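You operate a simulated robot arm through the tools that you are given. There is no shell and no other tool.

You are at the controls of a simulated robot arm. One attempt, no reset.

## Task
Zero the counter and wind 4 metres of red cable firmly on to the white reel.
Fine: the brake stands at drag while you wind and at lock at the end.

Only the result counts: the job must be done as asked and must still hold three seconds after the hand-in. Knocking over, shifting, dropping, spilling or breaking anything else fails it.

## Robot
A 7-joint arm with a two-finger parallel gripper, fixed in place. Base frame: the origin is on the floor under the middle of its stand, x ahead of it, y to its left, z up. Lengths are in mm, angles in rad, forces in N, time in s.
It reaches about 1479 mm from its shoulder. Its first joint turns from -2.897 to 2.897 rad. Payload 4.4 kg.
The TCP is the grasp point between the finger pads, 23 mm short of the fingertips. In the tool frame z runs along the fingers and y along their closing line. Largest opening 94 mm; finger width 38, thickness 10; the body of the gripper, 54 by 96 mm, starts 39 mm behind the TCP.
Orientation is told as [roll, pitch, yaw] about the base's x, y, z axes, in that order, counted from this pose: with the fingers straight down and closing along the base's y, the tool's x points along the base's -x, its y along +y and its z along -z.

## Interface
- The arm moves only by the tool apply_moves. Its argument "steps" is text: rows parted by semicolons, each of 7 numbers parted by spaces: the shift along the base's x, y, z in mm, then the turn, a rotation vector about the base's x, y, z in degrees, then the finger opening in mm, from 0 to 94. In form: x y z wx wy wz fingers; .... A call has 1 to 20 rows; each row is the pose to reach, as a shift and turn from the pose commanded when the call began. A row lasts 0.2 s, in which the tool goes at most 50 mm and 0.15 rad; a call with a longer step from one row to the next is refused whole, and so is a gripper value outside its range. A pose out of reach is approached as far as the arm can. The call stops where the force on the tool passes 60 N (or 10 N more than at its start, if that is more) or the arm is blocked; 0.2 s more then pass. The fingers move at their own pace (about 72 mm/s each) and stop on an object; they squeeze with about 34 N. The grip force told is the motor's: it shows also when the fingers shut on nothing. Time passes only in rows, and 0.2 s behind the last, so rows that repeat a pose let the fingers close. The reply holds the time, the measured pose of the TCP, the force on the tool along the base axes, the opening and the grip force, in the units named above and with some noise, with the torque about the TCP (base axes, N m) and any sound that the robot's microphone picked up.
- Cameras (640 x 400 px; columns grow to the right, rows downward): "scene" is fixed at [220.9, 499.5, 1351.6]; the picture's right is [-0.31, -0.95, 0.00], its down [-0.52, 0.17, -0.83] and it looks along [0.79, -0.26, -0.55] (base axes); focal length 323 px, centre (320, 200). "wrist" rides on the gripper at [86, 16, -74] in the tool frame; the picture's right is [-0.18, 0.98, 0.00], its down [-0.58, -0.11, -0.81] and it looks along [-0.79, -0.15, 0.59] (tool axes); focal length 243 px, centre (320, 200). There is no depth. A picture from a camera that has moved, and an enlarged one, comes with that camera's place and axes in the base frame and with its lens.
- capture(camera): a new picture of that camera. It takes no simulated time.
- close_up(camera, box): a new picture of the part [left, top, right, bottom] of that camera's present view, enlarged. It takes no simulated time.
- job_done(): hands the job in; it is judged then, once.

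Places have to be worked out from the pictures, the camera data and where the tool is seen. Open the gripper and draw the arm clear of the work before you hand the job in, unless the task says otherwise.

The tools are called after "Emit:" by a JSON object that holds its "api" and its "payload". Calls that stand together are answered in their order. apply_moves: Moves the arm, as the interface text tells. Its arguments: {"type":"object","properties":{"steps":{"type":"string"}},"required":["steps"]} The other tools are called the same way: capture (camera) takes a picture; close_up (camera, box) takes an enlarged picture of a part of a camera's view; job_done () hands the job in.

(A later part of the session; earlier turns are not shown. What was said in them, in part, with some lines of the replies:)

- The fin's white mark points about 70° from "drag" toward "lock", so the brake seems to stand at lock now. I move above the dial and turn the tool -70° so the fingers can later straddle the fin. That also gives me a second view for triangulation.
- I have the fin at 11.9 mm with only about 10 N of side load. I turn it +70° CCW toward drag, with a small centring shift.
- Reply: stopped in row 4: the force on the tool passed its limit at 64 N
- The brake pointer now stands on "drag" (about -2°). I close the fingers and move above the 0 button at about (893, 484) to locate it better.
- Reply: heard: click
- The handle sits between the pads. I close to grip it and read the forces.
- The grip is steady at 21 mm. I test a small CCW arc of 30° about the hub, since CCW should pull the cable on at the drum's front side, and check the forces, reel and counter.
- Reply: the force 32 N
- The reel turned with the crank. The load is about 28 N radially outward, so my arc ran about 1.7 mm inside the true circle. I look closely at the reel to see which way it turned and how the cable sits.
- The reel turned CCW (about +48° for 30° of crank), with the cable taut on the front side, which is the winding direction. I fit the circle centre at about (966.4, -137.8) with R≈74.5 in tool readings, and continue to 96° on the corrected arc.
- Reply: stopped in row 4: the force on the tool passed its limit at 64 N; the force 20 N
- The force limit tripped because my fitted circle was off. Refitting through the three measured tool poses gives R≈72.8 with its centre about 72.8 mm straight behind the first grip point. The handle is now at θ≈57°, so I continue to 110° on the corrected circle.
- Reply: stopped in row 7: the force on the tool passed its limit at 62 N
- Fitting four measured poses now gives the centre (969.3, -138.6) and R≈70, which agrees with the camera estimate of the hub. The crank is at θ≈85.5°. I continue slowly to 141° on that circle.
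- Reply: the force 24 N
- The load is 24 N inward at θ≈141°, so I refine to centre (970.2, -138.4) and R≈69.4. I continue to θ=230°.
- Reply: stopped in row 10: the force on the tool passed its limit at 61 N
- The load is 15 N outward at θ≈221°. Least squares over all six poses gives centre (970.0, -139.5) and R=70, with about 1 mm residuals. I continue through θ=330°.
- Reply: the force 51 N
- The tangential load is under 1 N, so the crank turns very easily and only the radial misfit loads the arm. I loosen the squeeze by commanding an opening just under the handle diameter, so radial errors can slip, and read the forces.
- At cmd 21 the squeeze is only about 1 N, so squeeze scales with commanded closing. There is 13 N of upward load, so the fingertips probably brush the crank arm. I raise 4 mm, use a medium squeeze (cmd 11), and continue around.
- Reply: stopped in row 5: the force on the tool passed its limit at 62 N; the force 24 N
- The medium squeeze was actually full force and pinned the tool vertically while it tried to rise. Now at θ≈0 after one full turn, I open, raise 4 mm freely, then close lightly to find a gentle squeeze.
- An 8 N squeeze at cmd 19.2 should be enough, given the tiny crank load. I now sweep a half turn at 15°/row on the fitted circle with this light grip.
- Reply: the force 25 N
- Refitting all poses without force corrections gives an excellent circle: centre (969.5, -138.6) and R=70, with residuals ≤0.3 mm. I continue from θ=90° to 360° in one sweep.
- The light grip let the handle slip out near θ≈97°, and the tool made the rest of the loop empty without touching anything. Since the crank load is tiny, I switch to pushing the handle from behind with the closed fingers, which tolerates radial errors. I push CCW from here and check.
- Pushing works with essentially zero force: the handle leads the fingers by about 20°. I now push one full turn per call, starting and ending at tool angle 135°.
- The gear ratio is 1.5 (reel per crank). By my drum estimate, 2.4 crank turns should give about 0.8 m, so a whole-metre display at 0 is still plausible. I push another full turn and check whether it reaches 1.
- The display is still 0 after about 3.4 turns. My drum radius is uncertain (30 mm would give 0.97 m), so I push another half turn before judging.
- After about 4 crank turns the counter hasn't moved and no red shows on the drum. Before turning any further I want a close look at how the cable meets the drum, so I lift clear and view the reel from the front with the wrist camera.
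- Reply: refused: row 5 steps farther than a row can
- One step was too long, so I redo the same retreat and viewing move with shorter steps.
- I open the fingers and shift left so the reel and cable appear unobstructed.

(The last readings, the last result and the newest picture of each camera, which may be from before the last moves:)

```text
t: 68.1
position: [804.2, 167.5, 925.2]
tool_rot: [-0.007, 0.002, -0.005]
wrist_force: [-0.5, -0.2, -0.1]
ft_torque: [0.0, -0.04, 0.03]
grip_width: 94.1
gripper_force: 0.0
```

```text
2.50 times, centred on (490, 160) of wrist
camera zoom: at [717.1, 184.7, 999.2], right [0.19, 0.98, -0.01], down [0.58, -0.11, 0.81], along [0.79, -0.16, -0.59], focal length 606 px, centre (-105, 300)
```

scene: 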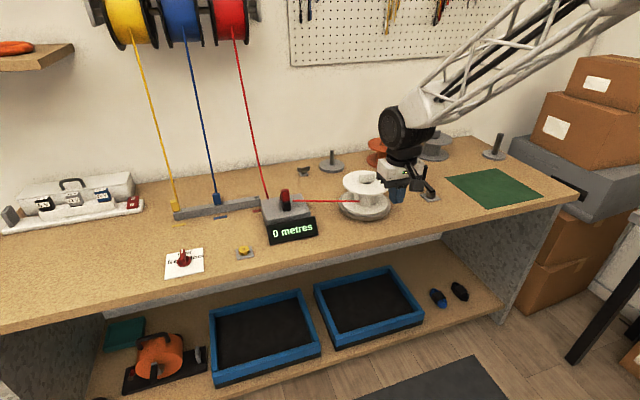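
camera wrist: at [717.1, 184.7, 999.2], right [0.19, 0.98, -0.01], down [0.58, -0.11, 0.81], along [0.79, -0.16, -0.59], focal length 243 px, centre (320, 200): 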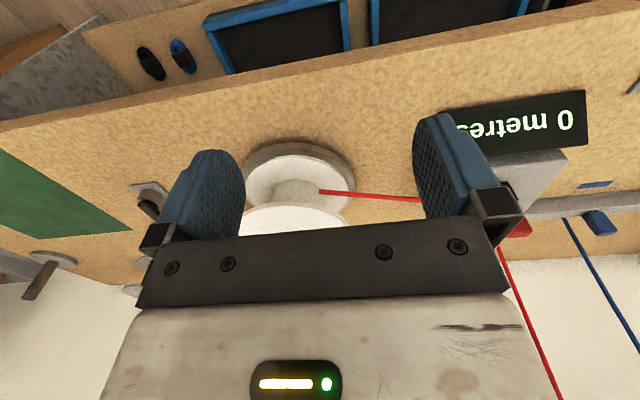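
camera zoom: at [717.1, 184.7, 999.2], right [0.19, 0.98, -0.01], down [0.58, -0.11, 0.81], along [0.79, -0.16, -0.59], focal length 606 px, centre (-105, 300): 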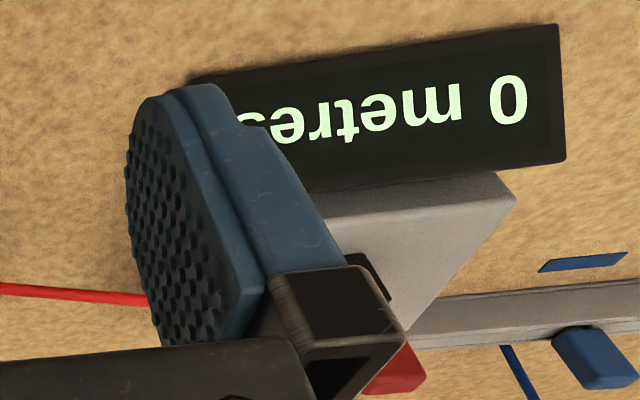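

The cable is drawn straight to the near side of the drum, so it says nothing about the winding sense. After 4 CCW turns there is no count and no cable on the drum, so CCW is evidently the unwinding side. I move to the other side of the handle (tool angle about 40°) to push it clockwise.

Emit:
{"api": "apply_moves", "payload": {"steps": "0 -30 20 0 0 0 40; 0 -74 40 0 0 0 0; 0 -118 40 0 0 0 0; 0 -162 40 0 0 0 0; 0 -206 40 0 0 0 0; 0 -250 40 0 0 0 0; 30 -262 40 0 0 0 0; 75 -262 40 0 0 0 0; 120 -262 40 0 0 0 0; 165 -262 40 0 0 0 0; 205 -262 30 0 0 0 0; 220 -262 0 0 0 0 0; 220 -262 -40 0 0 0 0; 220 -262 -80 0 0 0 0; 220 -262 -106 0 0 0 0; 220 -262 -106 0 0 0 0"}}

Emit:
{"api": "capture", "payload": {"camera": "wrist"}}

Emit:
{"api": "close_up", "payload": {"camera": "scene", "box": [250, 140, 460, 250]}}

```text
t: 71.5
position: [1021.9, -91.0, 818.9]
tool_rot: [-0.008, 0.004, -0.003]
wrist_force: [0.4, -1.1, -0.4]
ft_torque: [0.0, 0.0, 0.01]
grip_width: 0.2
gripper_force: 34.0
```

```text
taken
camera wrist: at [935.3, -74.7, 890.8], right [0.19, 0.98, -0.01], down [0.58, -0.11, 0.81], along [0.79, -0.16, -0.59], focal length 243 px, centre (320, 200)
```

wrist: 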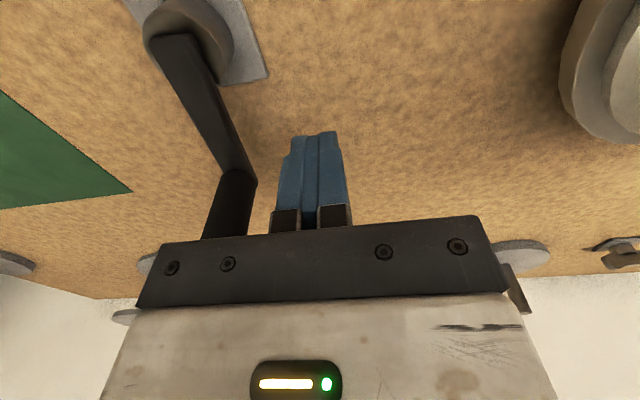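

```text
3.05 times, centred on (355, 195) of scene
camera zoom: at [220.9, 499.5, 1351.6], right [-0.31, -0.95, 0.0], down [-0.52, 0.17, -0.83], along [0.79, -0.26, -0.55], focal length 983 px, centre (213, 215)
```

zoom: 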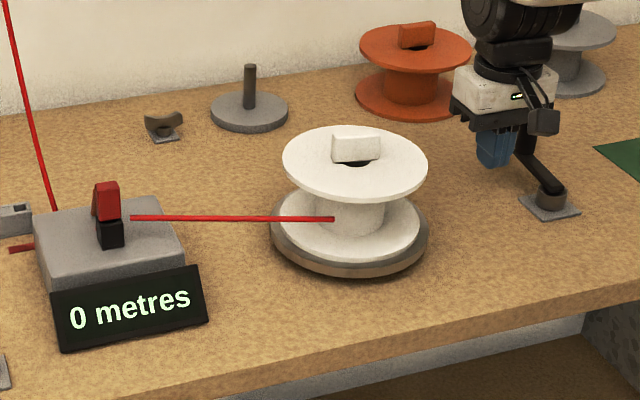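

The closed fingers are on the CCW side of the handle. I push one full clockwise turn and check the counter.

Emit:
{"api": "apply_moves", "payload": {"steps": "10.6 -16.1 2 0 0 0 0; 17.3 -37 2 0 0 0 0; 17.3 -58.8 2 0 0 0 0; 10.6 -79.7 2 0 0 0 0; -2.3 -97.4 2 0 0 0 0; -20 -110.3 2 0 0 0 0; -40.8 -117 2 0 0 0 0; -62.8 -117 2 0 0 0 0; -83.6 -110.3 2 0 0 0 0; -101.3 -97.4 2 0 0 0 0; -114.2 -79.7 2 0 0 0 0; -120.9 -58.8 2 0 0 0 0; -120.9 -37 2 0 0 0 0; -114.2 -16.1 2 0 0 0 0; -101.3 1.6 2 0 0 0 0; -83.6 14.5 2 0 0 0 0; -62.8 21.1 2 0 0 0 0; -40.8 21.1 2 0 0 0 0; -20 14.5 2 0 0 0 0; -2.3 1.6 2 0 0 0 0"}}

Emit:
{"api": "capture", "payload": {"camera": "wrist"}}

Emit:
{"api": "close_up", "payload": {"camera": "scene", "box": [250, 140, 460, 250]}}

```text
t: 75.7
position: [1019.6, -90.6, 822.7]
tool_rot: [-0.007, 0.002, -0.006]
wrist_force: [0.5, 2.0, -1.3]
ft_torque: [0.05, -0.01, 0.07]
grip_width: 0.0
gripper_force: 33.8
```

```text
taken
camera wrist: at [933.8, -73.5, 895.3], right [0.19, 0.98, -0.01], down [0.58, -0.11, 0.81], along [0.79, -0.16, -0.59], focal length 243 px, centre (320, 200)
```

wrist: 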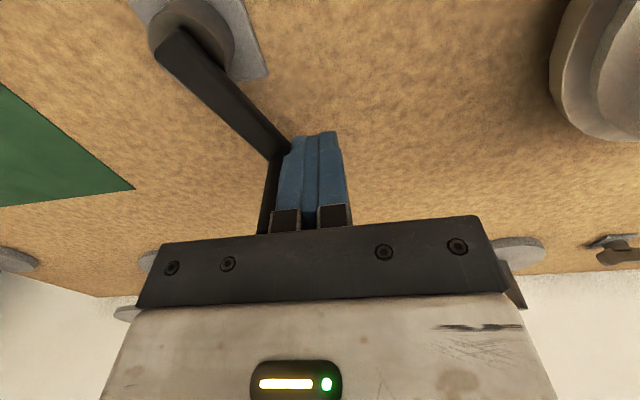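

```text
3.05 times, centred on (355, 195) of scene
camera zoom: at [220.9, 499.5, 1351.6], right [-0.31, -0.95, 0.0], down [-0.52, 0.17, -0.83], along [0.79, -0.26, -0.55], focal length 983 px, centre (213, 215)
```

zoom: 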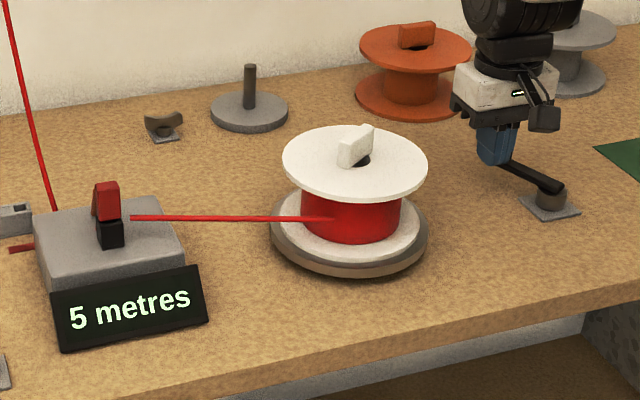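

Clockwise is the winding sense and it is very fast: the counter already shows 5 metres after about 327° of crank, with red on the drum. That overshoots, so I need to unwind a little. I take a firm grip on the handle (now at θ≈24°) so I can move it in small, exact steps and watch the counter.

Emit:
{"api": "apply_moves", "payload": {"steps": "0 6 0 0 0 0 0; 0 6 30 0 0 0 0; 0 6 58 0 0 0 20; 7 -7 58 0 0 0 44; 13.4 -20.2 58 0 0 0 44; 13.4 -20.2 58 0 0 0 44; 13.4 -20.2 58 0 0 0 44"}}

Emit:
{"api": "capture", "payload": {"camera": "wrist"}}

Emit:
{"api": "close_up", "payload": {"camera": "scene", "box": [250, 140, 460, 250]}}

```text
t: 77.3
position: [1035.0, -111.4, 878.3]
tool_rot: [-0.008, 0.004, -0.006]
wrist_force: [-0.3, -0.7, 0.7]
ft_torque: [-0.04, -0.01, 0.0]
grip_width: 44.1
gripper_force: 0.0
```

```text
taken
camera wrist: at [948.8, -94.3, 951.7], right [0.19, 0.98, -0.01], down [0.58, -0.11, 0.81], along [0.79, -0.16, -0.59], focal length 243 px, centre (320, 200)
```

wrist: 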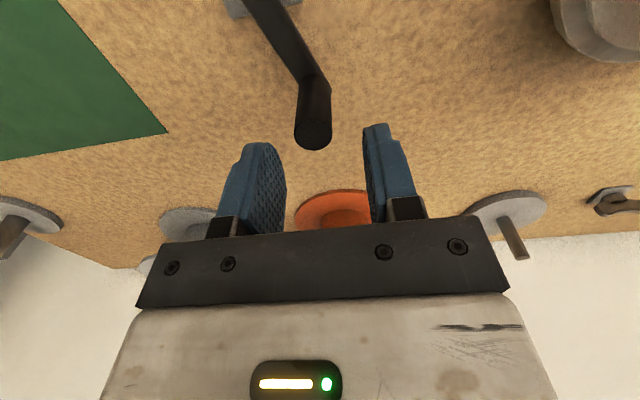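

```text
3.05 times, centred on (355, 195) of scene
camera zoom: at [220.9, 499.5, 1351.6], right [-0.31, -0.95, 0.0], down [-0.52, 0.17, -0.83], along [0.79, -0.26, -0.55], focal length 983 px, centre (213, 215)
```

zoom: 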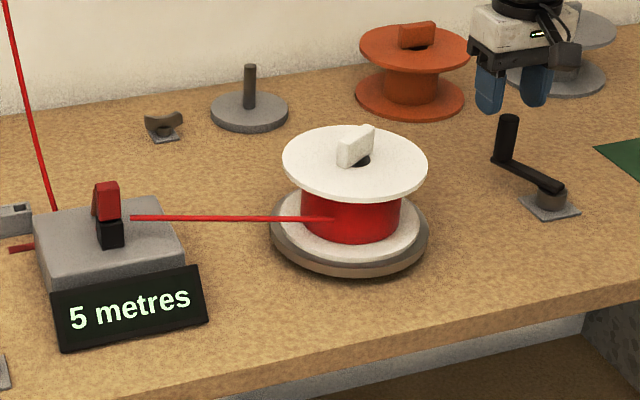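

The handle top sits about 3 mm to the -y side of the tool. I correct, descend and grip it firmly.

Emit:
{"api": "apply_moves", "payload": {"steps": "0 -3 -15 0 0 0 44; 0 -3 -35 0 0 0 44; 0 -3 -52 0 0 0 44; 0 -3 -58 0 0 0 44; 0 -3 -58 0 0 0 30; 0 -3 -58 0 0 0 15; 0 -3 -58 0 0 0 0; 0 -3 -58 0 0 0 0; 0 -3 -58 0 0 0 0"}}

Emit:
{"api": "capture", "payload": {"camera": "wrist"}}

Emit:
{"api": "close_up", "payload": {"camera": "scene", "box": [250, 140, 460, 250]}}

```text
t: 79.3
position: [1033.5, -114.3, 820.4]
tool_rot: [-0.006, 0.004, -0.006]
wrist_force: [-2.2, -0.7, -0.2]
ft_torque: [1.1, -0.15, 0.0]
grip_width: 20.9
gripper_force: 44.8
```

```text
taken
camera wrist: at [947.4, -98.0, 893.1], right [0.19, 0.98, -0.01], down [0.58, -0.11, 0.81], along [0.79, -0.16, -0.59], focal length 243 px, centre (320, 200)
```

wrist: 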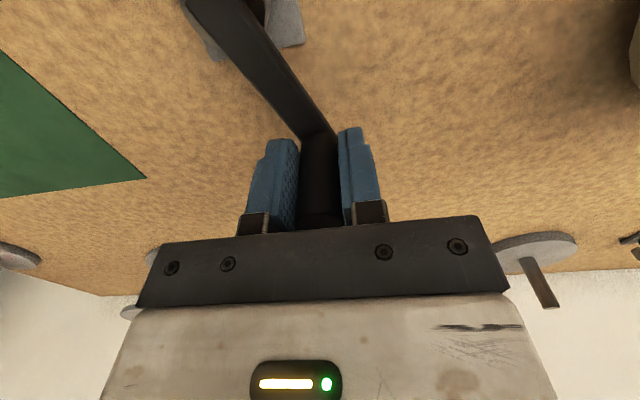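

```text
3.05 times, centred on (355, 195) of scene
camera zoom: at [220.9, 499.5, 1351.6], right [-0.31, -0.95, 0.0], down [-0.52, 0.17, -0.83], along [0.79, -0.26, -0.55], focal length 983 px, centre (213, 215)
```

zoom: 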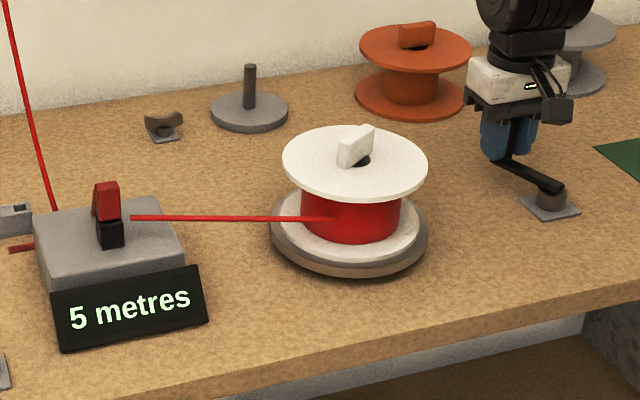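

I have a firm grip at θ≈20.6° with no load. I unwind CCW in small measured steps, first to 40°, and check the counter.

Emit:
{"api": "apply_moves", "payload": {"steps": "-2.3 5.5 0 0 0 0 0; -4.9 10.4 0 0 0 0 0; -8.2 15.6 0 0 0 0 0; -11.9 20.4 0 0 0 0 0; -11.9 20.4 0 0 0 0 0"}}

Emit:
{"api": "close_up", "payload": {"camera": "scene", "box": [250, 140, 460, 250]}}

Emit:
{"api": "close_up", "payload": {"camera": "wrist", "box": [220, 0, 480, 240]}}

```text
t: 80.5
position: [1021.9, -92.9, 820.4]
tool_rot: [-0.005, 0.004, -0.003]
wrist_force: [10.3, 9.7, -28.7]
ft_torque: [1.03, 0.02, 0.01]
grip_width: 21.2
gripper_force: 45.0
```

```text
3.05 times, centred on (355, 195) of scene
camera zoom: at [220.9, 499.5, 1351.6], right [-0.31, -0.95, 0.0], down [-0.52, 0.17, -0.83], along [0.79, -0.26, -0.55], focal length 983 px, centre (213, 215)
```

zoom: 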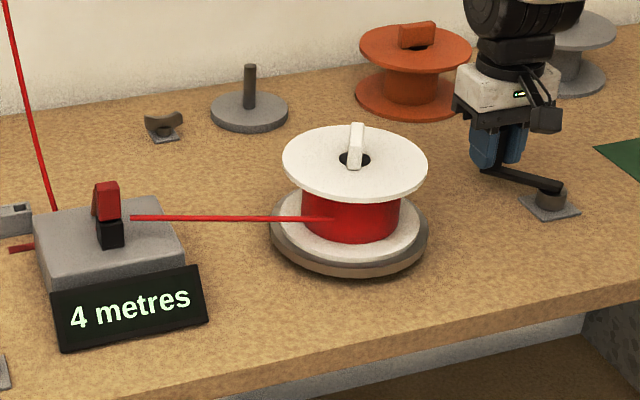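

```text
1.67 times, centred on (350, 120) of wrist
camera zoom: at [934.6, -76.6, 893.4], right [0.19, 0.98, -0.01], down [0.59, -0.11, 0.8], along [0.79, -0.16, -0.59], focal length 404 px, centre (270, 333)
```

zoom: 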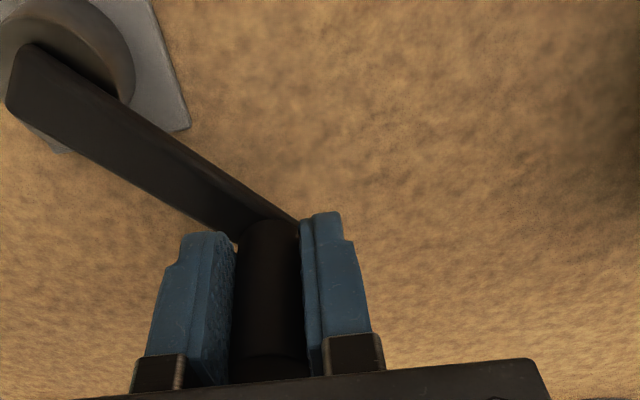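

The counter dropped to 4 somewhere between θ=20.6° and 41°. To know whether the display rounds or truncates I need more transitions, so I keep unwinding on the known circle to 85°.

Emit:
{"api": "apply_moves", "payload": {"steps": "-7.7 7.8 -1 0 0 0 0; -16.5 14.4 -1 0 0 0 0; -26.3 19.4 -1 0 0 0 0; -36.7 22.9 -1 0 0 0 0; -47.5 24.7 -1 0 0 0 0; -47.5 24.7 -1 0 0 0 0"}}

Emit:
{"api": "close_up", "payload": {"camera": "scene", "box": [250, 140, 460, 250]}}

Emit:
{"api": "close_up", "payload": {"camera": "wrist", "box": [120, 0, 480, 240]}}

```text
t: 81.9
position: [972.8, -69.3, 821.1]
tool_rot: [-0.007, 0.001, -0.004]
wrist_force: [-1.0, -2.3, -31.0]
ft_torque: [1.08, -0.15, -0.02]
grip_width: 20.8
gripper_force: 45.2
```

```text
3.05 times, centred on (355, 195) of scene
camera zoom: at [220.9, 499.5, 1351.6], right [-0.31, -0.95, 0.0], down [-0.52, 0.17, -0.83], along [0.79, -0.26, -0.55], focal length 983 px, centre (213, 215)
```

zoom: 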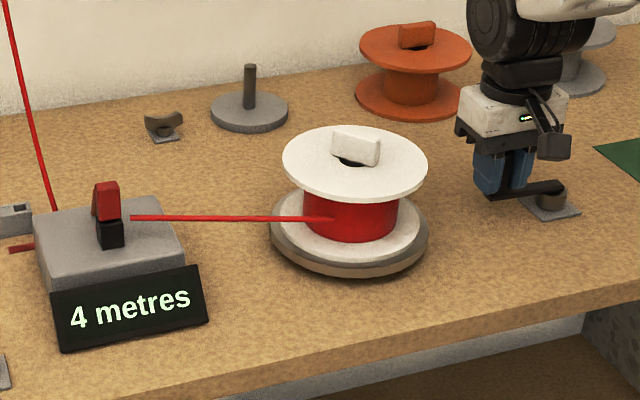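

```text
1.67 times, centred on (300, 120) of wrist
camera zoom: at [886.7, -52.7, 893.4], right [0.19, 0.98, -0.01], down [0.58, -0.11, 0.8], along [0.79, -0.16, -0.59], focal length 404 px, centre (353, 333)
```

zoom: 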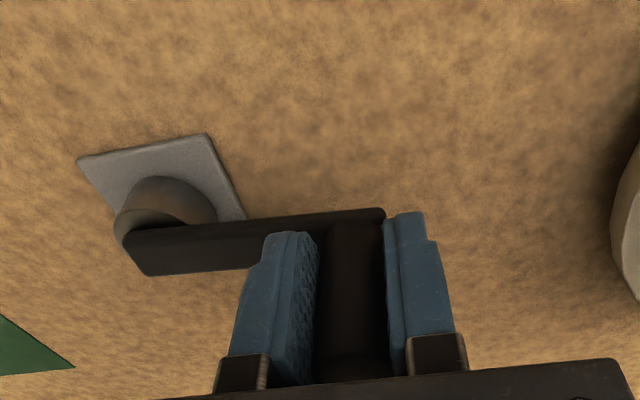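

Still 4 at θ≈86°. I continue in about 6–12° steps to find the 4→3 transition.

Emit:
{"api": "apply_moves", "payload": {"steps": "-8.5 0.3 -1 0 0 0 0; -15.8 -0.4 -1 0 0 0 0; -15.8 -0.4 -1 0 0 0 0"}}

Emit:
{"api": "close_up", "payload": {"camera": "scene", "box": [250, 140, 460, 250]}}

Emit:
{"api": "close_up", "payload": {"camera": "wrist", "box": [120, 0, 480, 240]}}

```text
t: 82.7
position: [956.9, -70.1, 819.9]
tool_rot: [-0.008, 0.001, -0.005]
wrist_force: [3.8, -20.0, -15.6]
ft_torque: [1.12, -0.11, -0.03]
grip_width: 20.7
gripper_force: 44.9
```

```text
3.05 times, centred on (355, 195) of scene
camera zoom: at [220.9, 499.5, 1351.6], right [-0.31, -0.95, 0.0], down [-0.52, 0.17, -0.83], along [0.79, -0.26, -0.55], focal length 983 px, centre (213, 215)
```

zoom: 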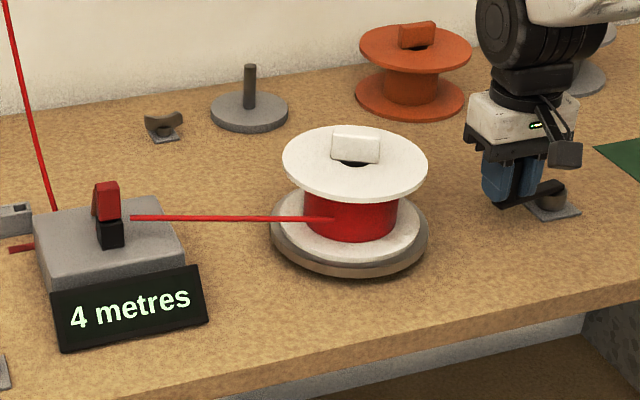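

```text
1.67 times, centred on (300, 120) of wrist
camera zoom: at [870.5, -53.4, 893.3], right [0.19, 0.98, -0.01], down [0.58, -0.11, 0.81], along [0.79, -0.16, -0.59], focal length 404 px, centre (353, 333)
```

zoom: 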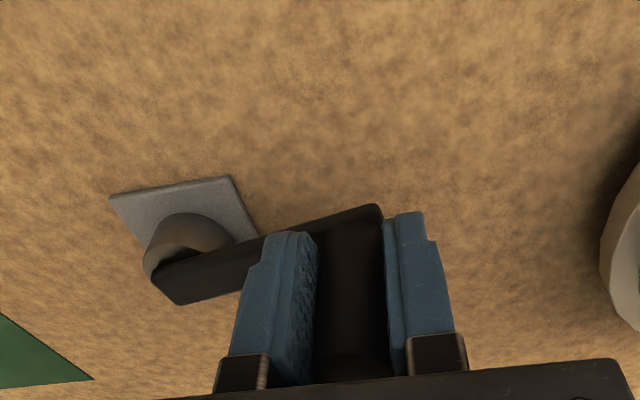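

Emit:
{"api": "apply_moves", "payload": {"steps": "-6 -1.2 -1 0 0 0 0; -10.8 -2.6 -1 0 0 0 0; -10.8 -2.6 -1 0 0 0 0"}}

Emit:
{"api": "close_up", "payload": {"camera": "scene", "box": [250, 140, 460, 250]}}

Emit:
{"api": "close_up", "payload": {"camera": "wrist", "box": [120, 0, 480, 240]}}

```text
t: 83.5
position: [946.3, -73.3, 820.2]
tool_rot: [-0.007, 0.001, -0.003]
wrist_force: [2.8, -10.8, 15.1]
ft_torque: [1.1, -0.51, -0.03]
grip_width: 21.0
gripper_force: 44.8
```

```text
3.05 times, centred on (355, 195) of scene
camera zoom: at [220.9, 499.5, 1351.6], right [-0.31, -0.95, 0.0], down [-0.52, 0.17, -0.83], along [0.79, -0.26, -0.55], focal length 983 px, centre (213, 215)
```

zoom: 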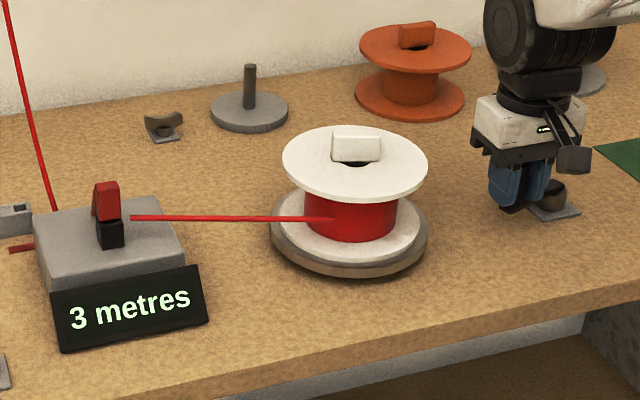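

```text
1.67 times, centred on (300, 120) of wrist
camera zoom: at [860.7, -55.8, 893.1], right [0.19, 0.98, -0.01], down [0.58, -0.11, 0.81], along [0.79, -0.16, -0.59], focal length 404 px, centre (353, 333)
```

zoom: 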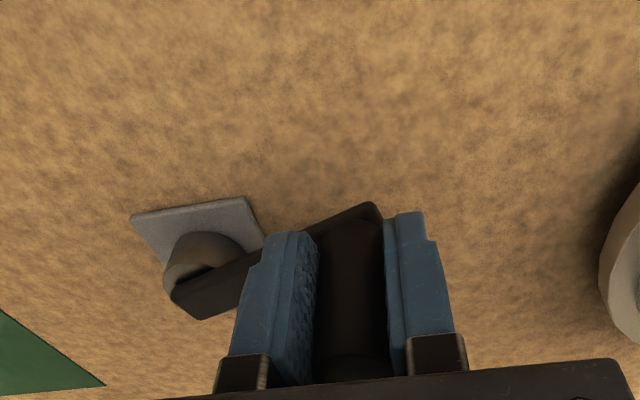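

The 4→3 transition lies between 99° and 107.6°, i.e. about 247° from zero; the 5→4 transition lies 310–330° from zero. Rounding and truncation differ clearly at about 115° from zero (θ≈236°), so I unwind to there and read the display.

Emit:
{"api": "apply_moves", "payload": {"steps": "-12.4 -4.9 0 0 0 0 0; -22.6 -11.5 0 0 0 0 0; -31.5 -19.9 0 0 0 0 0; -38.9 -29.6 0 0 0 0 0; -44.4 -40.5 0 0 0 0 0; -48 -52.1 0 0 0 0 0; -49.5 -64.3 0 0 0 0 0; -48.8 -76.4 0 0 0 0 0; -46.1 -88.3 0 0 0 0 0; -41.3 -99.6 0 0 0 0 0; -34.7 -109.8 0 0 0 0 0; -26.3 -118.7 0 0 0 0 0; -18.6 -124.7 0 0 0 0 0; -18.6 -124.7 0 0 0 0 0"}}

Emit:
{"api": "close_up", "payload": {"camera": "scene", "box": [250, 140, 460, 250]}}

Emit:
{"api": "capture", "payload": {"camera": "wrist"}}

```text
t: 85.0
position: [898.6, -129.9, 819.7]
tool_rot: [-0.005, 0.004, -0.003]
wrist_force: [-18.7, 2.9, 9.7]
ft_torque: [1.01, -0.14, 0.04]
grip_width: 20.9
gripper_force: 45.3
stopped in row 7: the force on the tool passed its limit at 62 N (the readings are from after the stop); the commanded pose is now the measured one
```

```text
3.05 times, centred on (355, 195) of scene
camera zoom: at [220.9, 499.5, 1351.6], right [-0.31, -0.95, 0.0], down [-0.52, 0.17, -0.83], along [0.79, -0.26, -0.55], focal length 983 px, centre (213, 215)
```

zoom: 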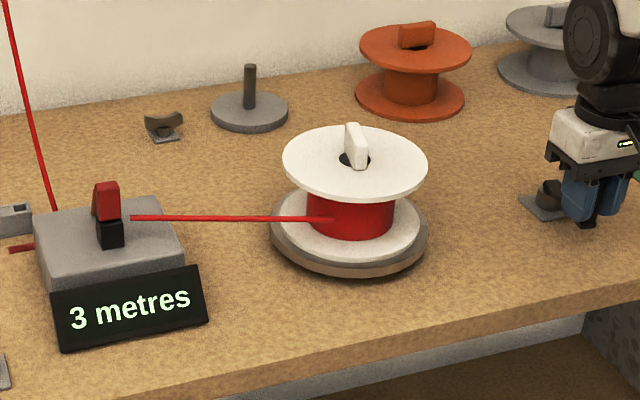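

```text
taken
camera wrist: at [812.5, -112.1, 893.3], right [0.19, 0.98, -0.01], down [0.58, -0.11, 0.8], along [0.79, -0.15, -0.59], focal length 243 px, centre (320, 200)
```

wrist: 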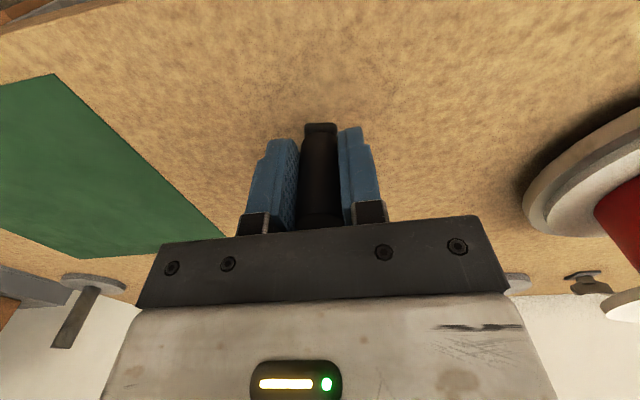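

At 179.7° from zero it still shows 3. That rules out truncation, which would show 2 there, so the display rounds. One more small step to θ≈181.5° should flip it to 2 and confirm.

Emit:
{"api": "apply_moves", "payload": {"steps": "-0.6 -5.6 0 0 0 0 0; -0.6 -11.3 0 0 0 0 0; -0.6 -11.3 0 0 0 0 0"}}

Emit:
{"api": "close_up", "payload": {"camera": "scene", "box": [250, 140, 460, 250]}}

Emit:
{"api": "close_up", "payload": {"camera": "wrist", "box": [120, 0, 480, 240]}}

```text
t: 85.8
position: [898.2, -141.2, 819.3]
tool_rot: [-0.006, 0.005, -0.005]
wrist_force: [-16.1, -0.7, -5.3]
ft_torque: [1.06, -0.18, 0.02]
grip_width: 20.9
gripper_force: 44.5
```

```text
3.05 times, centred on (355, 195) of scene
camera zoom: at [220.9, 499.5, 1351.6], right [-0.31, -0.95, 0.0], down [-0.52, 0.17, -0.83], along [0.79, -0.26, -0.55], focal length 983 px, centre (213, 215)
```

zoom: 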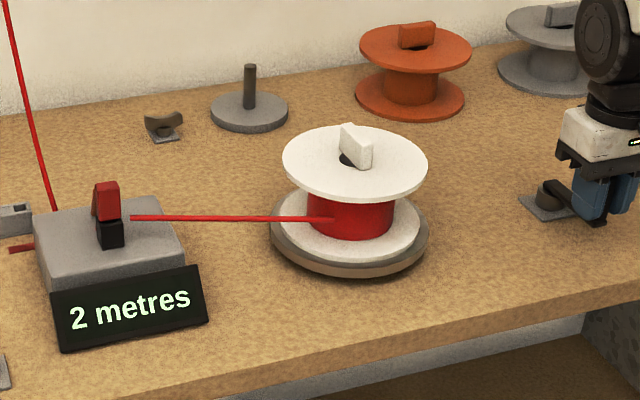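

```text
1.67 times, centred on (300, 120) of wrist
camera zoom: at [811.8, -123.8, 893.4], right [0.19, 0.98, -0.01], down [0.58, -0.11, 0.8], along [0.79, -0.16, -0.59], focal length 404 px, centre (353, 333)
```

zoom: 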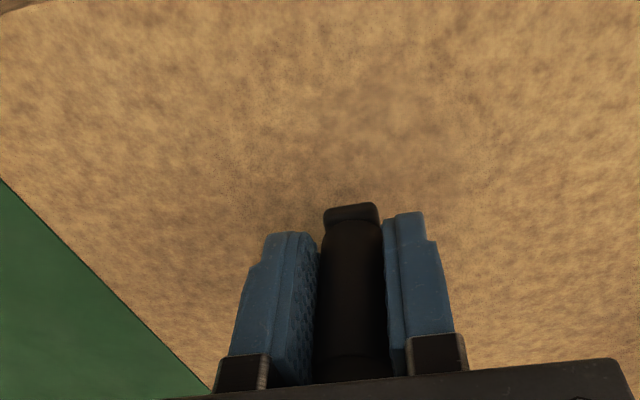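

The display rounds: the 3→2 flip is at about 2.5 m, and the scale is about 5.1 m per crank turn. So 4.0 m lies about 35° clockwise of the 3→4 flip. I wind back clockwise to θ≈112°, still reading 3.

Emit:
{"api": "apply_moves", "payload": {"steps": "0.5 11.2 0 0 0 0 0; 2.9 22 0 0 0 0 0; 6.9 32.2 0 0 0 0 0; 12.5 41.7 0 0 0 0 0; 19.4 50.1 0 0 0 0 0; 27.7 57.4 0 0 0 0 0; 36.9 63.3 0 0 0 0 0; 43.6 66.2 0 0 0 0 0; 43.6 66.2 0 0 0 0 0"}}

Emit:
{"api": "close_up", "payload": {"camera": "scene", "box": [250, 140, 460, 250]}}

Emit:
{"api": "close_up", "payload": {"camera": "wrist", "box": [120, 0, 480, 240]}}

```text
t: 87.8
position: [941.6, -73.4, 820.7]
tool_rot: [-0.006, 0.0, -0.002]
wrist_force: [11.5, -28.7, 8.9]
ft_torque: [1.05, -0.26, -0.04]
grip_width: 20.8
gripper_force: 44.8
```

```text
3.05 times, centred on (355, 195) of scene
camera zoom: at [220.9, 499.5, 1351.6], right [-0.31, -0.95, 0.0], down [-0.52, 0.17, -0.83], along [0.79, -0.26, -0.55], focal length 983 px, centre (213, 215)
```

zoom: 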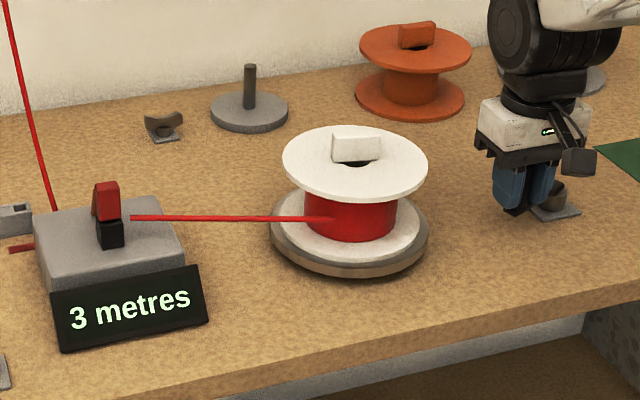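

```text
1.67 times, centred on (300, 120) of wrist
camera zoom: at [855.7, -57.5, 893.1], right [0.19, 0.98, -0.01], down [0.58, -0.11, 0.81], along [0.79, -0.16, -0.59], focal length 404 px, centre (353, 333)
```

zoom: 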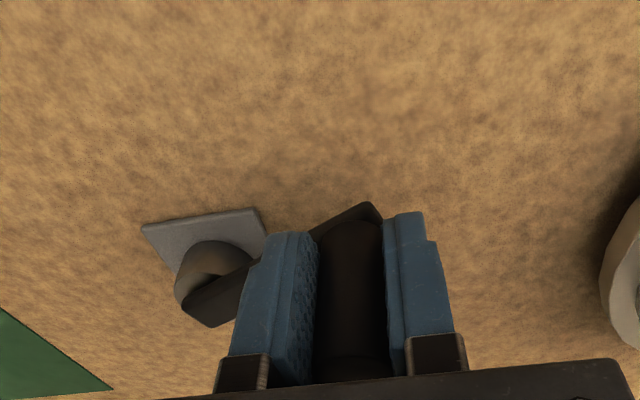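

Still 3 at θ≈111.6°. I step to 104°.

Emit:
{"api": "apply_moves", "payload": {"steps": "6.1 1.5 0 0 0 0 0; 9.7 2.5 0 0 0 0 0; 9.7 2.5 0 0 0 0 0"}}

Emit:
{"api": "close_up", "payload": {"camera": "scene", "box": [250, 140, 460, 250]}}

Emit:
{"api": "close_up", "payload": {"camera": "wrist", "box": [120, 0, 480, 240]}}

```text
t: 88.7
position: [950.3, -71.2, 818.3]
tool_rot: [-0.005, 0.003, -0.002]
wrist_force: [6.7, -28.2, 9.7]
ft_torque: [1.04, 0.0, -0.06]
grip_width: 20.9
gripper_force: 44.6
```

```text
3.05 times, centred on (355, 195) of scene
camera zoom: at [220.9, 499.5, 1351.6], right [-0.31, -0.95, 0.0], down [-0.52, 0.17, -0.83], along [0.79, -0.26, -0.55], focal length 983 px, centre (213, 215)
```

zoom: 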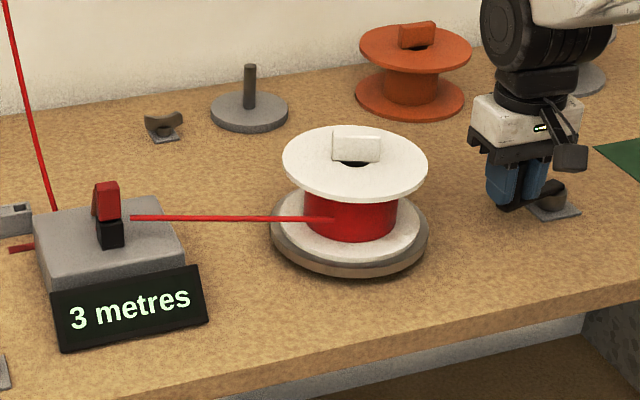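

```text
1.67 times, centred on (300, 120) of wrist
camera zoom: at [864.6, -54.7, 893.2], right [0.19, 0.98, -0.01], down [0.58, -0.11, 0.8], along [0.79, -0.16, -0.59], focal length 404 px, centre (353, 333)
```

zoom: 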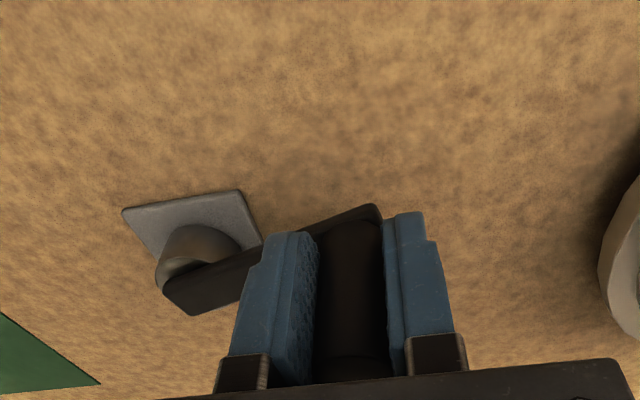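

Emit:
{"api": "apply_moves", "payload": {"steps": "3 0.3 0 0 0 0 0; 3 0.3 0 0 0 0 0"}}

Emit:
{"api": "close_up", "payload": {"camera": "scene", "box": [250, 140, 460, 250]}}

Emit:
{"api": "close_up", "payload": {"camera": "wrist", "box": [120, 0, 480, 240]}}

```text
t: 89.2
position: [954.5, -71.4, 820.0]
tool_rot: [-0.004, 0.004, -0.005]
wrist_force: [2.2, -9.3, 14.5]
ft_torque: [1.03, -0.2, 0.0]
grip_width: 20.6
gripper_force: 44.7
```

```text
3.05 times, centred on (355, 195) of scene
camera zoom: at [220.9, 499.5, 1351.6], right [-0.31, -0.95, 0.0], down [-0.52, 0.17, -0.83], along [0.79, -0.26, -0.55], focal length 983 px, centre (213, 215)
```

zoom: 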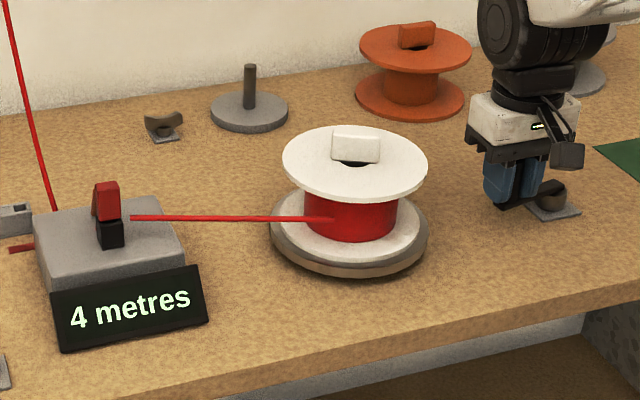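

```text
1.67 times, centred on (300, 120) of wrist
camera zoom: at [868.3, -53.9, 893.2], right [0.19, 0.98, -0.01], down [0.58, -0.11, 0.81], along [0.79, -0.15, -0.59], focal length 404 px, centre (353, 333)
```

zoom: 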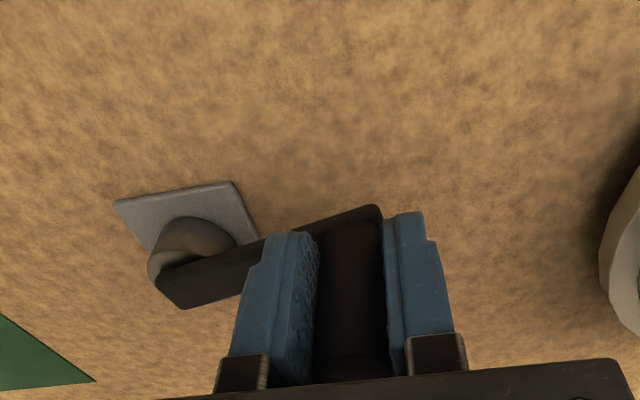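

The 3→4 flip is at θ≈102.5°. With about 71° per metre, 4.0 m lies at θ≈67°. I wind clockwise to 67°.

Emit:
{"api": "apply_moves", "payload": {"steps": "10.2 1.6 0.5 0 0 0 0; 20 1.6 0.5 0 0 0 0; 30.8 0 0.5 0 0 0 0; 37.8 -2.1 0.5 0 0 0 0; 41.3 -3.4 0.5 0 0 0 0; 41.3 -3.4 0.5 0 0 0 0"}}

Emit:
{"api": "close_up", "payload": {"camera": "scene", "box": [250, 140, 460, 250]}}

Emit:
{"api": "close_up", "payload": {"camera": "wrist", "box": [120, 0, 480, 240]}}

```text
t: 90.7
position: [998.5, -74.5, 819.9]
tool_rot: [-0.007, 0.004, -0.004]
wrist_force: [-10.2, -24.7, 13.4]
ft_torque: [1.07, -0.34, -0.05]
grip_width: 20.6
gripper_force: 45.3
```

```text
3.05 times, centred on (355, 195) of scene
camera zoom: at [220.9, 499.5, 1351.6], right [-0.31, -0.95, 0.0], down [-0.52, 0.17, -0.83], along [0.79, -0.26, -0.55], focal length 983 px, centre (213, 215)
```

zoom: 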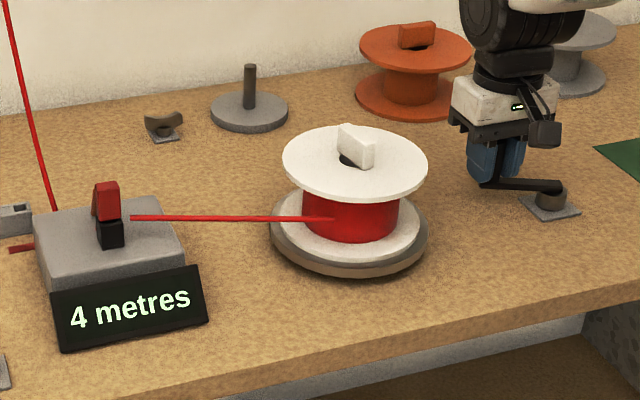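

```text
1.67 times, centred on (300, 120) of wrist
camera zoom: at [910.1, -58.6, 893.2], right [0.19, 0.98, -0.01], down [0.58, -0.11, 0.8], along [0.79, -0.16, -0.59], focal length 404 px, centre (353, 333)
```

zoom: 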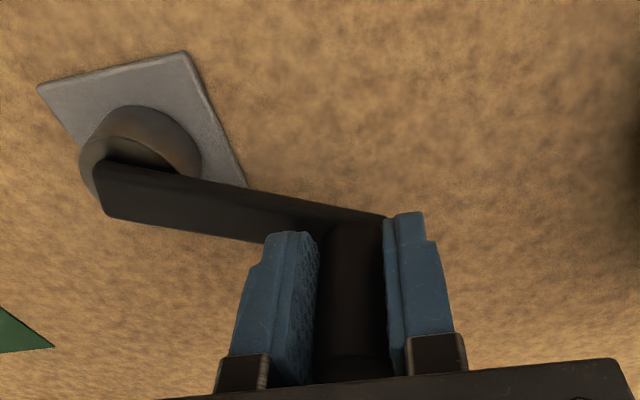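

The tool is at θ≈66°, so about 4.0 m is on the reel with the brake at drag. I release the handle, rise clear and return along the high path toward the brake dial.

Emit:
{"api": "apply_moves", "payload": {"steps": "0 0 0 0 0 0 30; 0 0 0 0 0 0 44; 0 0 30 0 0 0 44; 0 0 70 0 0 0 44; -20 0 110 0 0 0 44; -55 10 140 0 0 0 44; -90 30 165 0 0 0 44; -115 65 180 0 0 0 44; -118 110 180 0 0 0 44; -118 155 180 0 0 0 44; -118 200 180 0 0 0 44; -118 245 180 0 0 0 44; -118 290 180 0 0 0 44; -118 335 180 0 0 0 44; -118 380 180 0 0 0 44; -118 425 180 0 0 0 44; -118 470 180 0 0 0 44; -118 515 180 0 0 0 44; -118 560 180 0 0 0 44; -118 605 180 0 0 0 44"}}

Emit:
{"api": "capture", "payload": {"camera": "scene"}}

Emit:
{"api": "close_up", "payload": {"camera": "scene", "box": [250, 140, 460, 250]}}

```text
t: 94.8
position: [877.6, 529.9, 1003.1]
tool_rot: [-0.005, 0.003, -0.006]
wrist_force: [0.0, -0.4, -0.4]
ft_torque: [0.02, -0.02, 0.01]
grip_width: 44.1
gripper_force: 0.0
```

```text
taken
```

scene: 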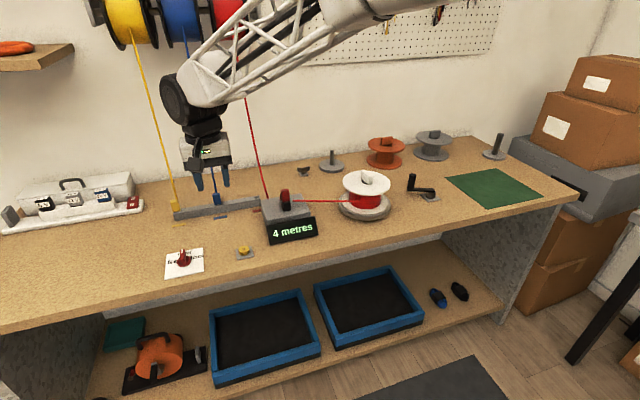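

```text
3.05 times, centred on (355, 195) of scene
camera zoom: at [220.9, 499.5, 1351.6], right [-0.31, -0.95, 0.0], down [-0.52, 0.17, -0.83], along [0.79, -0.26, -0.55], focal length 983 px, centre (213, 215)
```

zoom: 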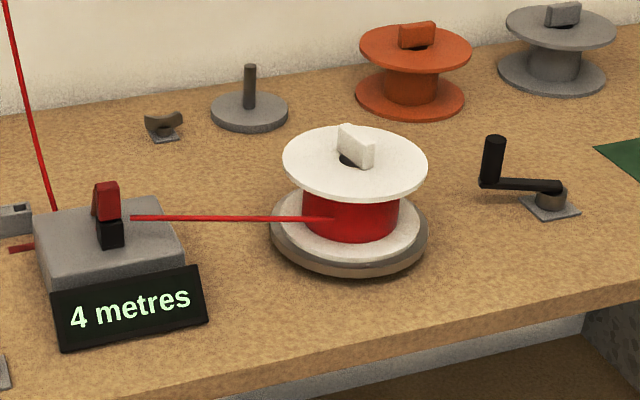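

The reel holds at 4 metres after release. I move above the dial, still at drag with the fin along x, to lock it.

Emit:
{"api": "apply_moves", "payload": {"steps": "7 40 -20 0 0 0 60; 14 80 -40 0 0 0 60; 21 111.5 -65 0 0 0 60; 21 111.5 -105 0 0 0 60; 21 111.5 -150 0 0 0 60; 21 111.5 -150 0 0 0 60"}}

Emit:
{"api": "capture", "payload": {"camera": "wrist"}}

Emit:
{"api": "close_up", "payload": {"camera": "wrist", "box": [250, 60, 400, 200]}}

```text
t: 96.2
position: [898.9, 641.2, 852.0]
tool_rot: [-0.004, 0.003, -0.004]
wrist_force: [0.7, -0.8, -0.5]
ft_torque: [0.0, 0.02, -0.02]
grip_width: 59.9
gripper_force: 0.0
```

```text
taken
camera wrist: at [813.6, 658.2, 924.8], right [0.19, 0.98, -0.01], down [0.58, -0.11, 0.8], along [0.79, -0.16, -0.59], focal length 243 px, centre (320, 200)
```

wrist: 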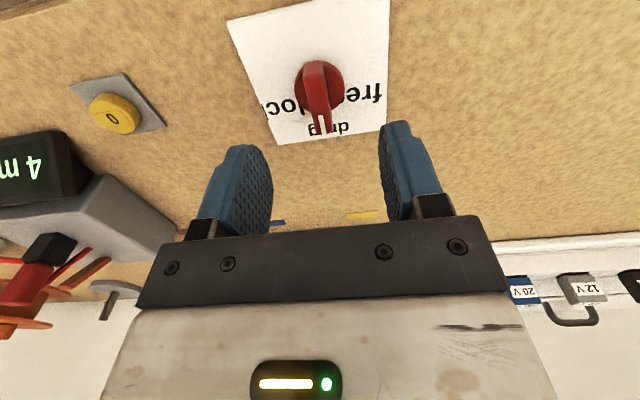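

```text
2.86 times, centred on (325, 130) of wrist
camera zoom: at [813.6, 658.2, 924.8], right [0.19, 0.98, -0.01], down [0.58, -0.11, 0.8], along [0.79, -0.16, -0.59], focal length 693 px, centre (306, 400)
```

zoom: 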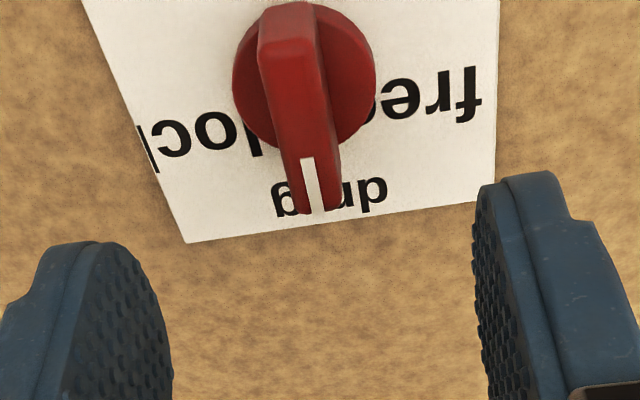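

The fin sits between the open fingers, aligned along x. I descend to z≈803, close to a loose 15 mm, then rotate clockwise.

Emit:
{"api": "apply_moves", "payload": {"steps": "0 0.8 -20 0 0 0 60; 0 0.8 -38 0 0 0 60; 0 0.8 -49 0 0 0 50; 0 0.8 -49 0 0 0 30; 0 0.8 -49 0 0 0 15; 0 0.8 -49 0 0 0 15; 0 0.8 -49 0 0 0 15"}}

Emit:
{"api": "capture", "payload": {"camera": "wrist"}}

```text
t: 97.8
position: [898.7, 642.5, 802.7]
tool_rot: [-0.006, 0.004, -0.004]
wrist_force: [0.2, -0.8, -0.8]
ft_torque: [0.0, 0.01, 0.02]
grip_width: 15.4
gripper_force: 0.2
```

```text
taken
camera wrist: at [813.1, 659.1, 875.7], right [0.19, 0.98, -0.01], down [0.58, -0.11, 0.8], along [0.79, -0.16, -0.59], focal length 243 px, centre (320, 200)
```

wrist: 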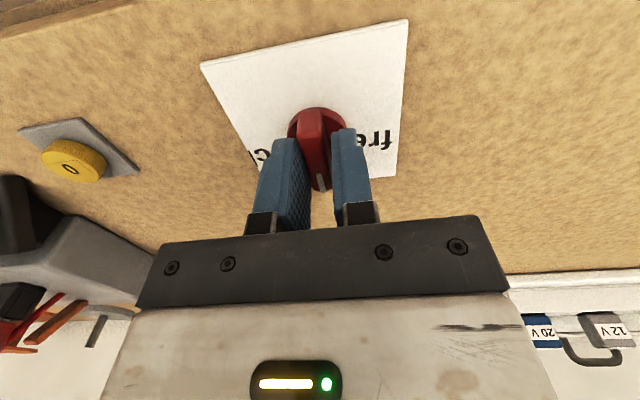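

The knob is loosely caged with no load. I rotate the tool -70° in 5° steps to bring the pointer to lock.

Emit:
{"api": "apply_moves", "payload": {"steps": "0 0 0 0 0 -5 15; 0 0 0 0 0 -10 15; 0 0 0 0 0 -15 15; 0 0 0 0 0 -20 15; 0 0 0 0 0 -25 15; 0 0 0 0 0 -30 15; 0 0 0 0 0 -35 15; 0 0 0 0 0 -40 15; 0 0 0 0 0 -45 15; 0 0 0 0 0 -50 15; 0 0 0 0 0 -55 15; 0 0 0 0 0 -60 15; 0 0 0 0 0 -65 15; 0 0 0 0 0 -70 15; 0 0 0 0 0 -70 15"}}

Emit:
{"api": "capture", "payload": {"camera": "wrist"}}

```text
t: 101.0
position: [900.1, 642.1, 802.3]
tool_rot: [-0.006, 0.003, -1.226]
wrist_force: [-1.1, -0.3, -0.7]
ft_torque: [0.01, 0.01, 0.03]
grip_width: 15.1
gripper_force: 0.6
```

```text
taken
camera wrist: at [885.9, 728.1, 875.5], right [0.99, 0.16, -0.01], down [0.1, -0.59, 0.8], along [0.12, -0.8, -0.59], focal length 243 px, centre (320, 200)
```

wrist: 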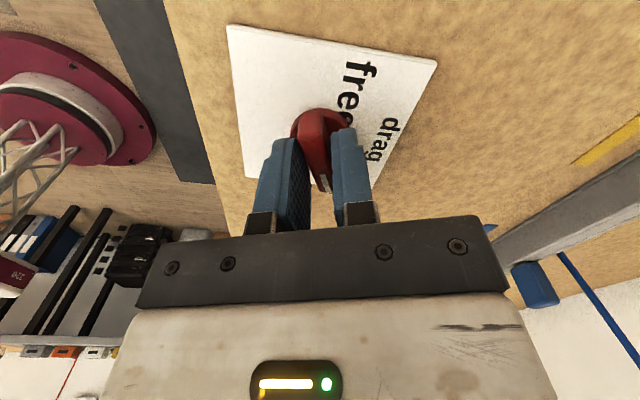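

Now I close to 12 mm to square the fin at -70°, then open, lift and inspect.

Emit:
{"api": "apply_moves", "payload": {"steps": "0 0 0 0 0 0 12; 0 0 0 0 0 0 12; 0 0 0 0 0 0 11.5; 0 0 0 0 0 0 11.5; 0 0 0 0 0 0 30; 0 0 0 0 0 0 60; 0 0 20 0 0 0 60; 0 0 50 0 0 0 60; 0 0 70 0 0 0 60; 0 0 70 0 0 0 60"}}

Emit:
{"api": "close_up", "payload": {"camera": "wrist", "box": [270, 0, 430, 130]}}

Emit:
{"api": "close_up", "payload": {"camera": "scene", "box": [130, 190, 350, 300]}}

```text
t: 103.2
position: [899.0, 642.2, 870.8]
tool_rot: [-0.007, 0.004, -1.226]
wrist_force: [0.4, 0.3, -0.3]
ft_torque: [0.02, -0.01, -0.03]
grip_width: 60.2
gripper_force: 0.1
```

```text
3.08 times, centred on (350, 65) of wrist
camera zoom: at [885.1, 728.6, 944.2], right [0.99, 0.16, -0.01], down [0.1, -0.59, 0.8], along [0.12, -0.8, -0.59], focal length 746 px, centre (228, 615)
```

zoom: 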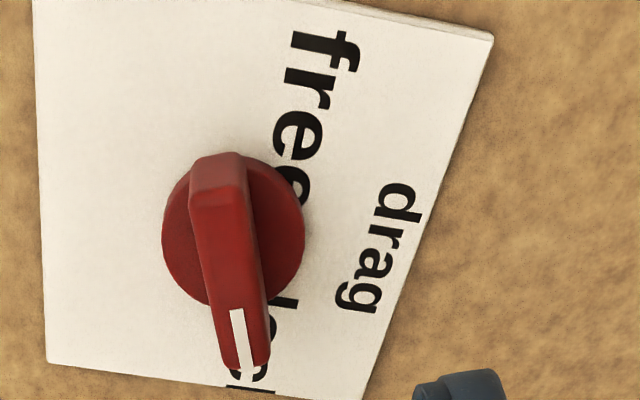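

```text
2.91 times, centred on (240, 245) of scene
camera zoom: at [220.9, 499.5, 1351.6], right [-0.31, -0.95, 0.0], down [-0.52, 0.17, -0.83], along [0.79, -0.26, -0.55], focal length 938 px, centre (553, 69)
```

zoom: 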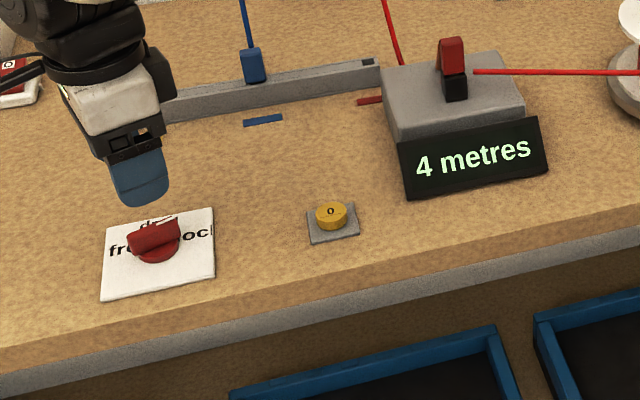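

I compare the knob with its original lock position using the identical scene close-up as before.

Emit:
{"api": "close_up", "payload": {"camera": "scene", "box": [160, 240, 210, 280]}}

```text
10.00 times, centred on (185, 260) of scene
camera zoom: at [220.9, 499.5, 1351.6], right [-0.31, -0.95, 0.0], down [-0.52, 0.17, -0.83], along [0.79, -0.26, -0.55], focal length 3226 px, centre (1670, -400)
```

zoom: 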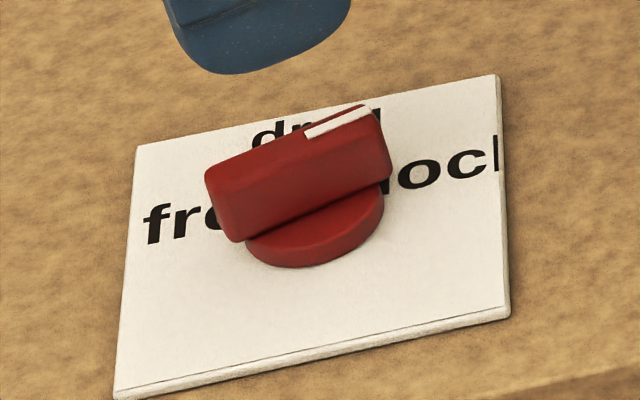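

The knob matches its original lock position exactly, and the pointer lines up with "lock". I withdraw the arm up and back from the bench with the gripper open.

Emit:
{"api": "apply_moves", "payload": {"steps": "0 0 40 0 0 0 60; 0 0 85 0 0 0 60; 0 0 130 0 0 7 70; -40 -10 145 0 0 14 80; -80 -30 150 0 0 21 94; -120 -60 150 0 0 28 94; -155 -95 150 0 0 35 94; -185 -130 150 0 0 42 94; -205 -170 150 0 0 49 94; -215 -212 150 0 0 56 94; -215 -255 150 0 0 63 94; -215 -298 150 0 0 70 94; -215 -298 150 0 0 70 94"}}

Emit:
{"api": "capture", "payload": {"camera": "scene"}}

Emit:
{"api": "capture", "payload": {"camera": "wrist"}}

Emit:
{"api": "close_up", "payload": {"camera": "scene", "box": [140, 150, 440, 300]}}

```text
t: 106.0
position: [684.4, 345.5, 1018.9]
tool_rot: [-0.006, 0.002, -0.001]
wrist_force: [0.0, -0.3, 0.8]
ft_torque: [-0.01, 0.02, -0.02]
grip_width: 94.0
gripper_force: 0.1
```

```text
taken
```

scene: 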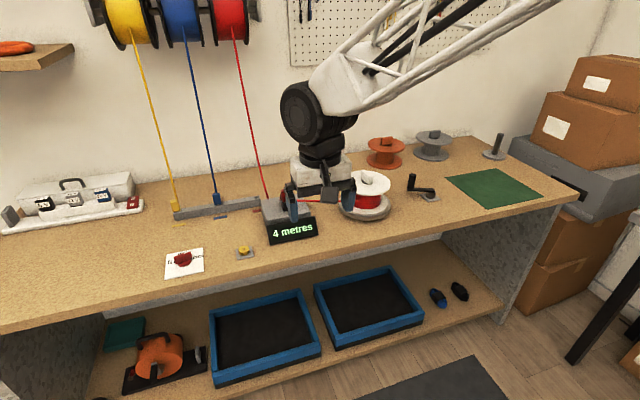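

```text
taken
camera wrist: at [598.7, 361.8, 1092.2], right [0.19, 0.98, -0.01], down [0.58, -0.11, 0.8], along [0.79, -0.15, -0.59], focal length 243 px, centre (320, 200)
```

wrist: 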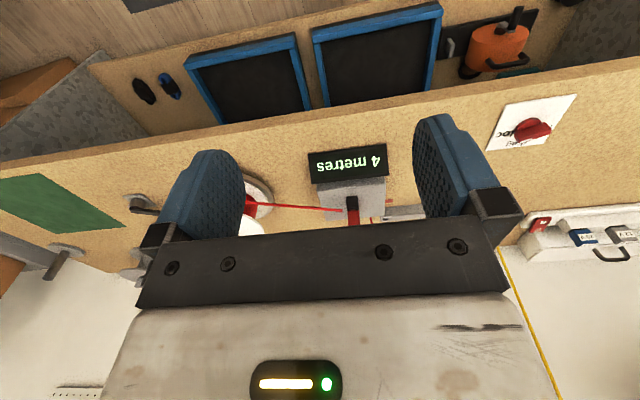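

```text
2.13 times, centred on (290, 225) of scene
camera zoom: at [220.9, 499.5, 1351.6], right [-0.31, -0.95, 0.0], down [-0.52, 0.17, -0.83], along [0.79, -0.26, -0.55], focal length 688 px, centre (384, 147)
```

zoom: 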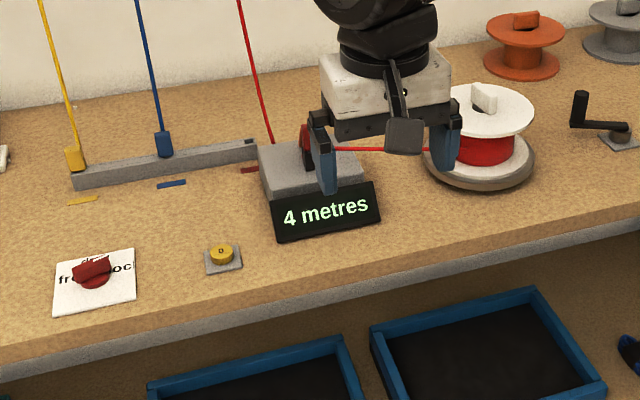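

The arm is clear of the bench with the gripper open. The counter reads 4 metres, the red cable is on the white reel, the crank has stayed put, and the brake points to lock. I hand the job in.

Emit:
{"api": "job_done", "payload": {}}

```text
The job is handed in.
```

I wound about 4 metres of red cable onto the white reel and handed the job in. The counter reads 4 metres and the brake is at lock. I don't have the verdict on the hand-in.

- **Counter:** I pressed the 0 button before any winding, and the display went from 7 to 0.
- **Brake:** It stood at lock at the start. I turned it to drag before I touched the crank and left it there for all the cranking. I then turned it back to lock, where it matches its starting position in the pictures.
- **Wrong direction first:** I first turned the crank about four turns counter-clockwise. The counter stayed at 0 and no cable showed on the drum, so that is the unwinding side.
- **Overshoot:** One clockwise turn then took it to 5 metres. I unwound to about 2.5 metres and wound back up clockwise, so the last movement was winding on.
- **Length:** The display shows whole metres only, rounded. From the crank angles where it changed, I put the length at 4.0 metres, give or take about 0.1.

Nothing else on the bench was moved. The arm is clear of the work with the gripper open.
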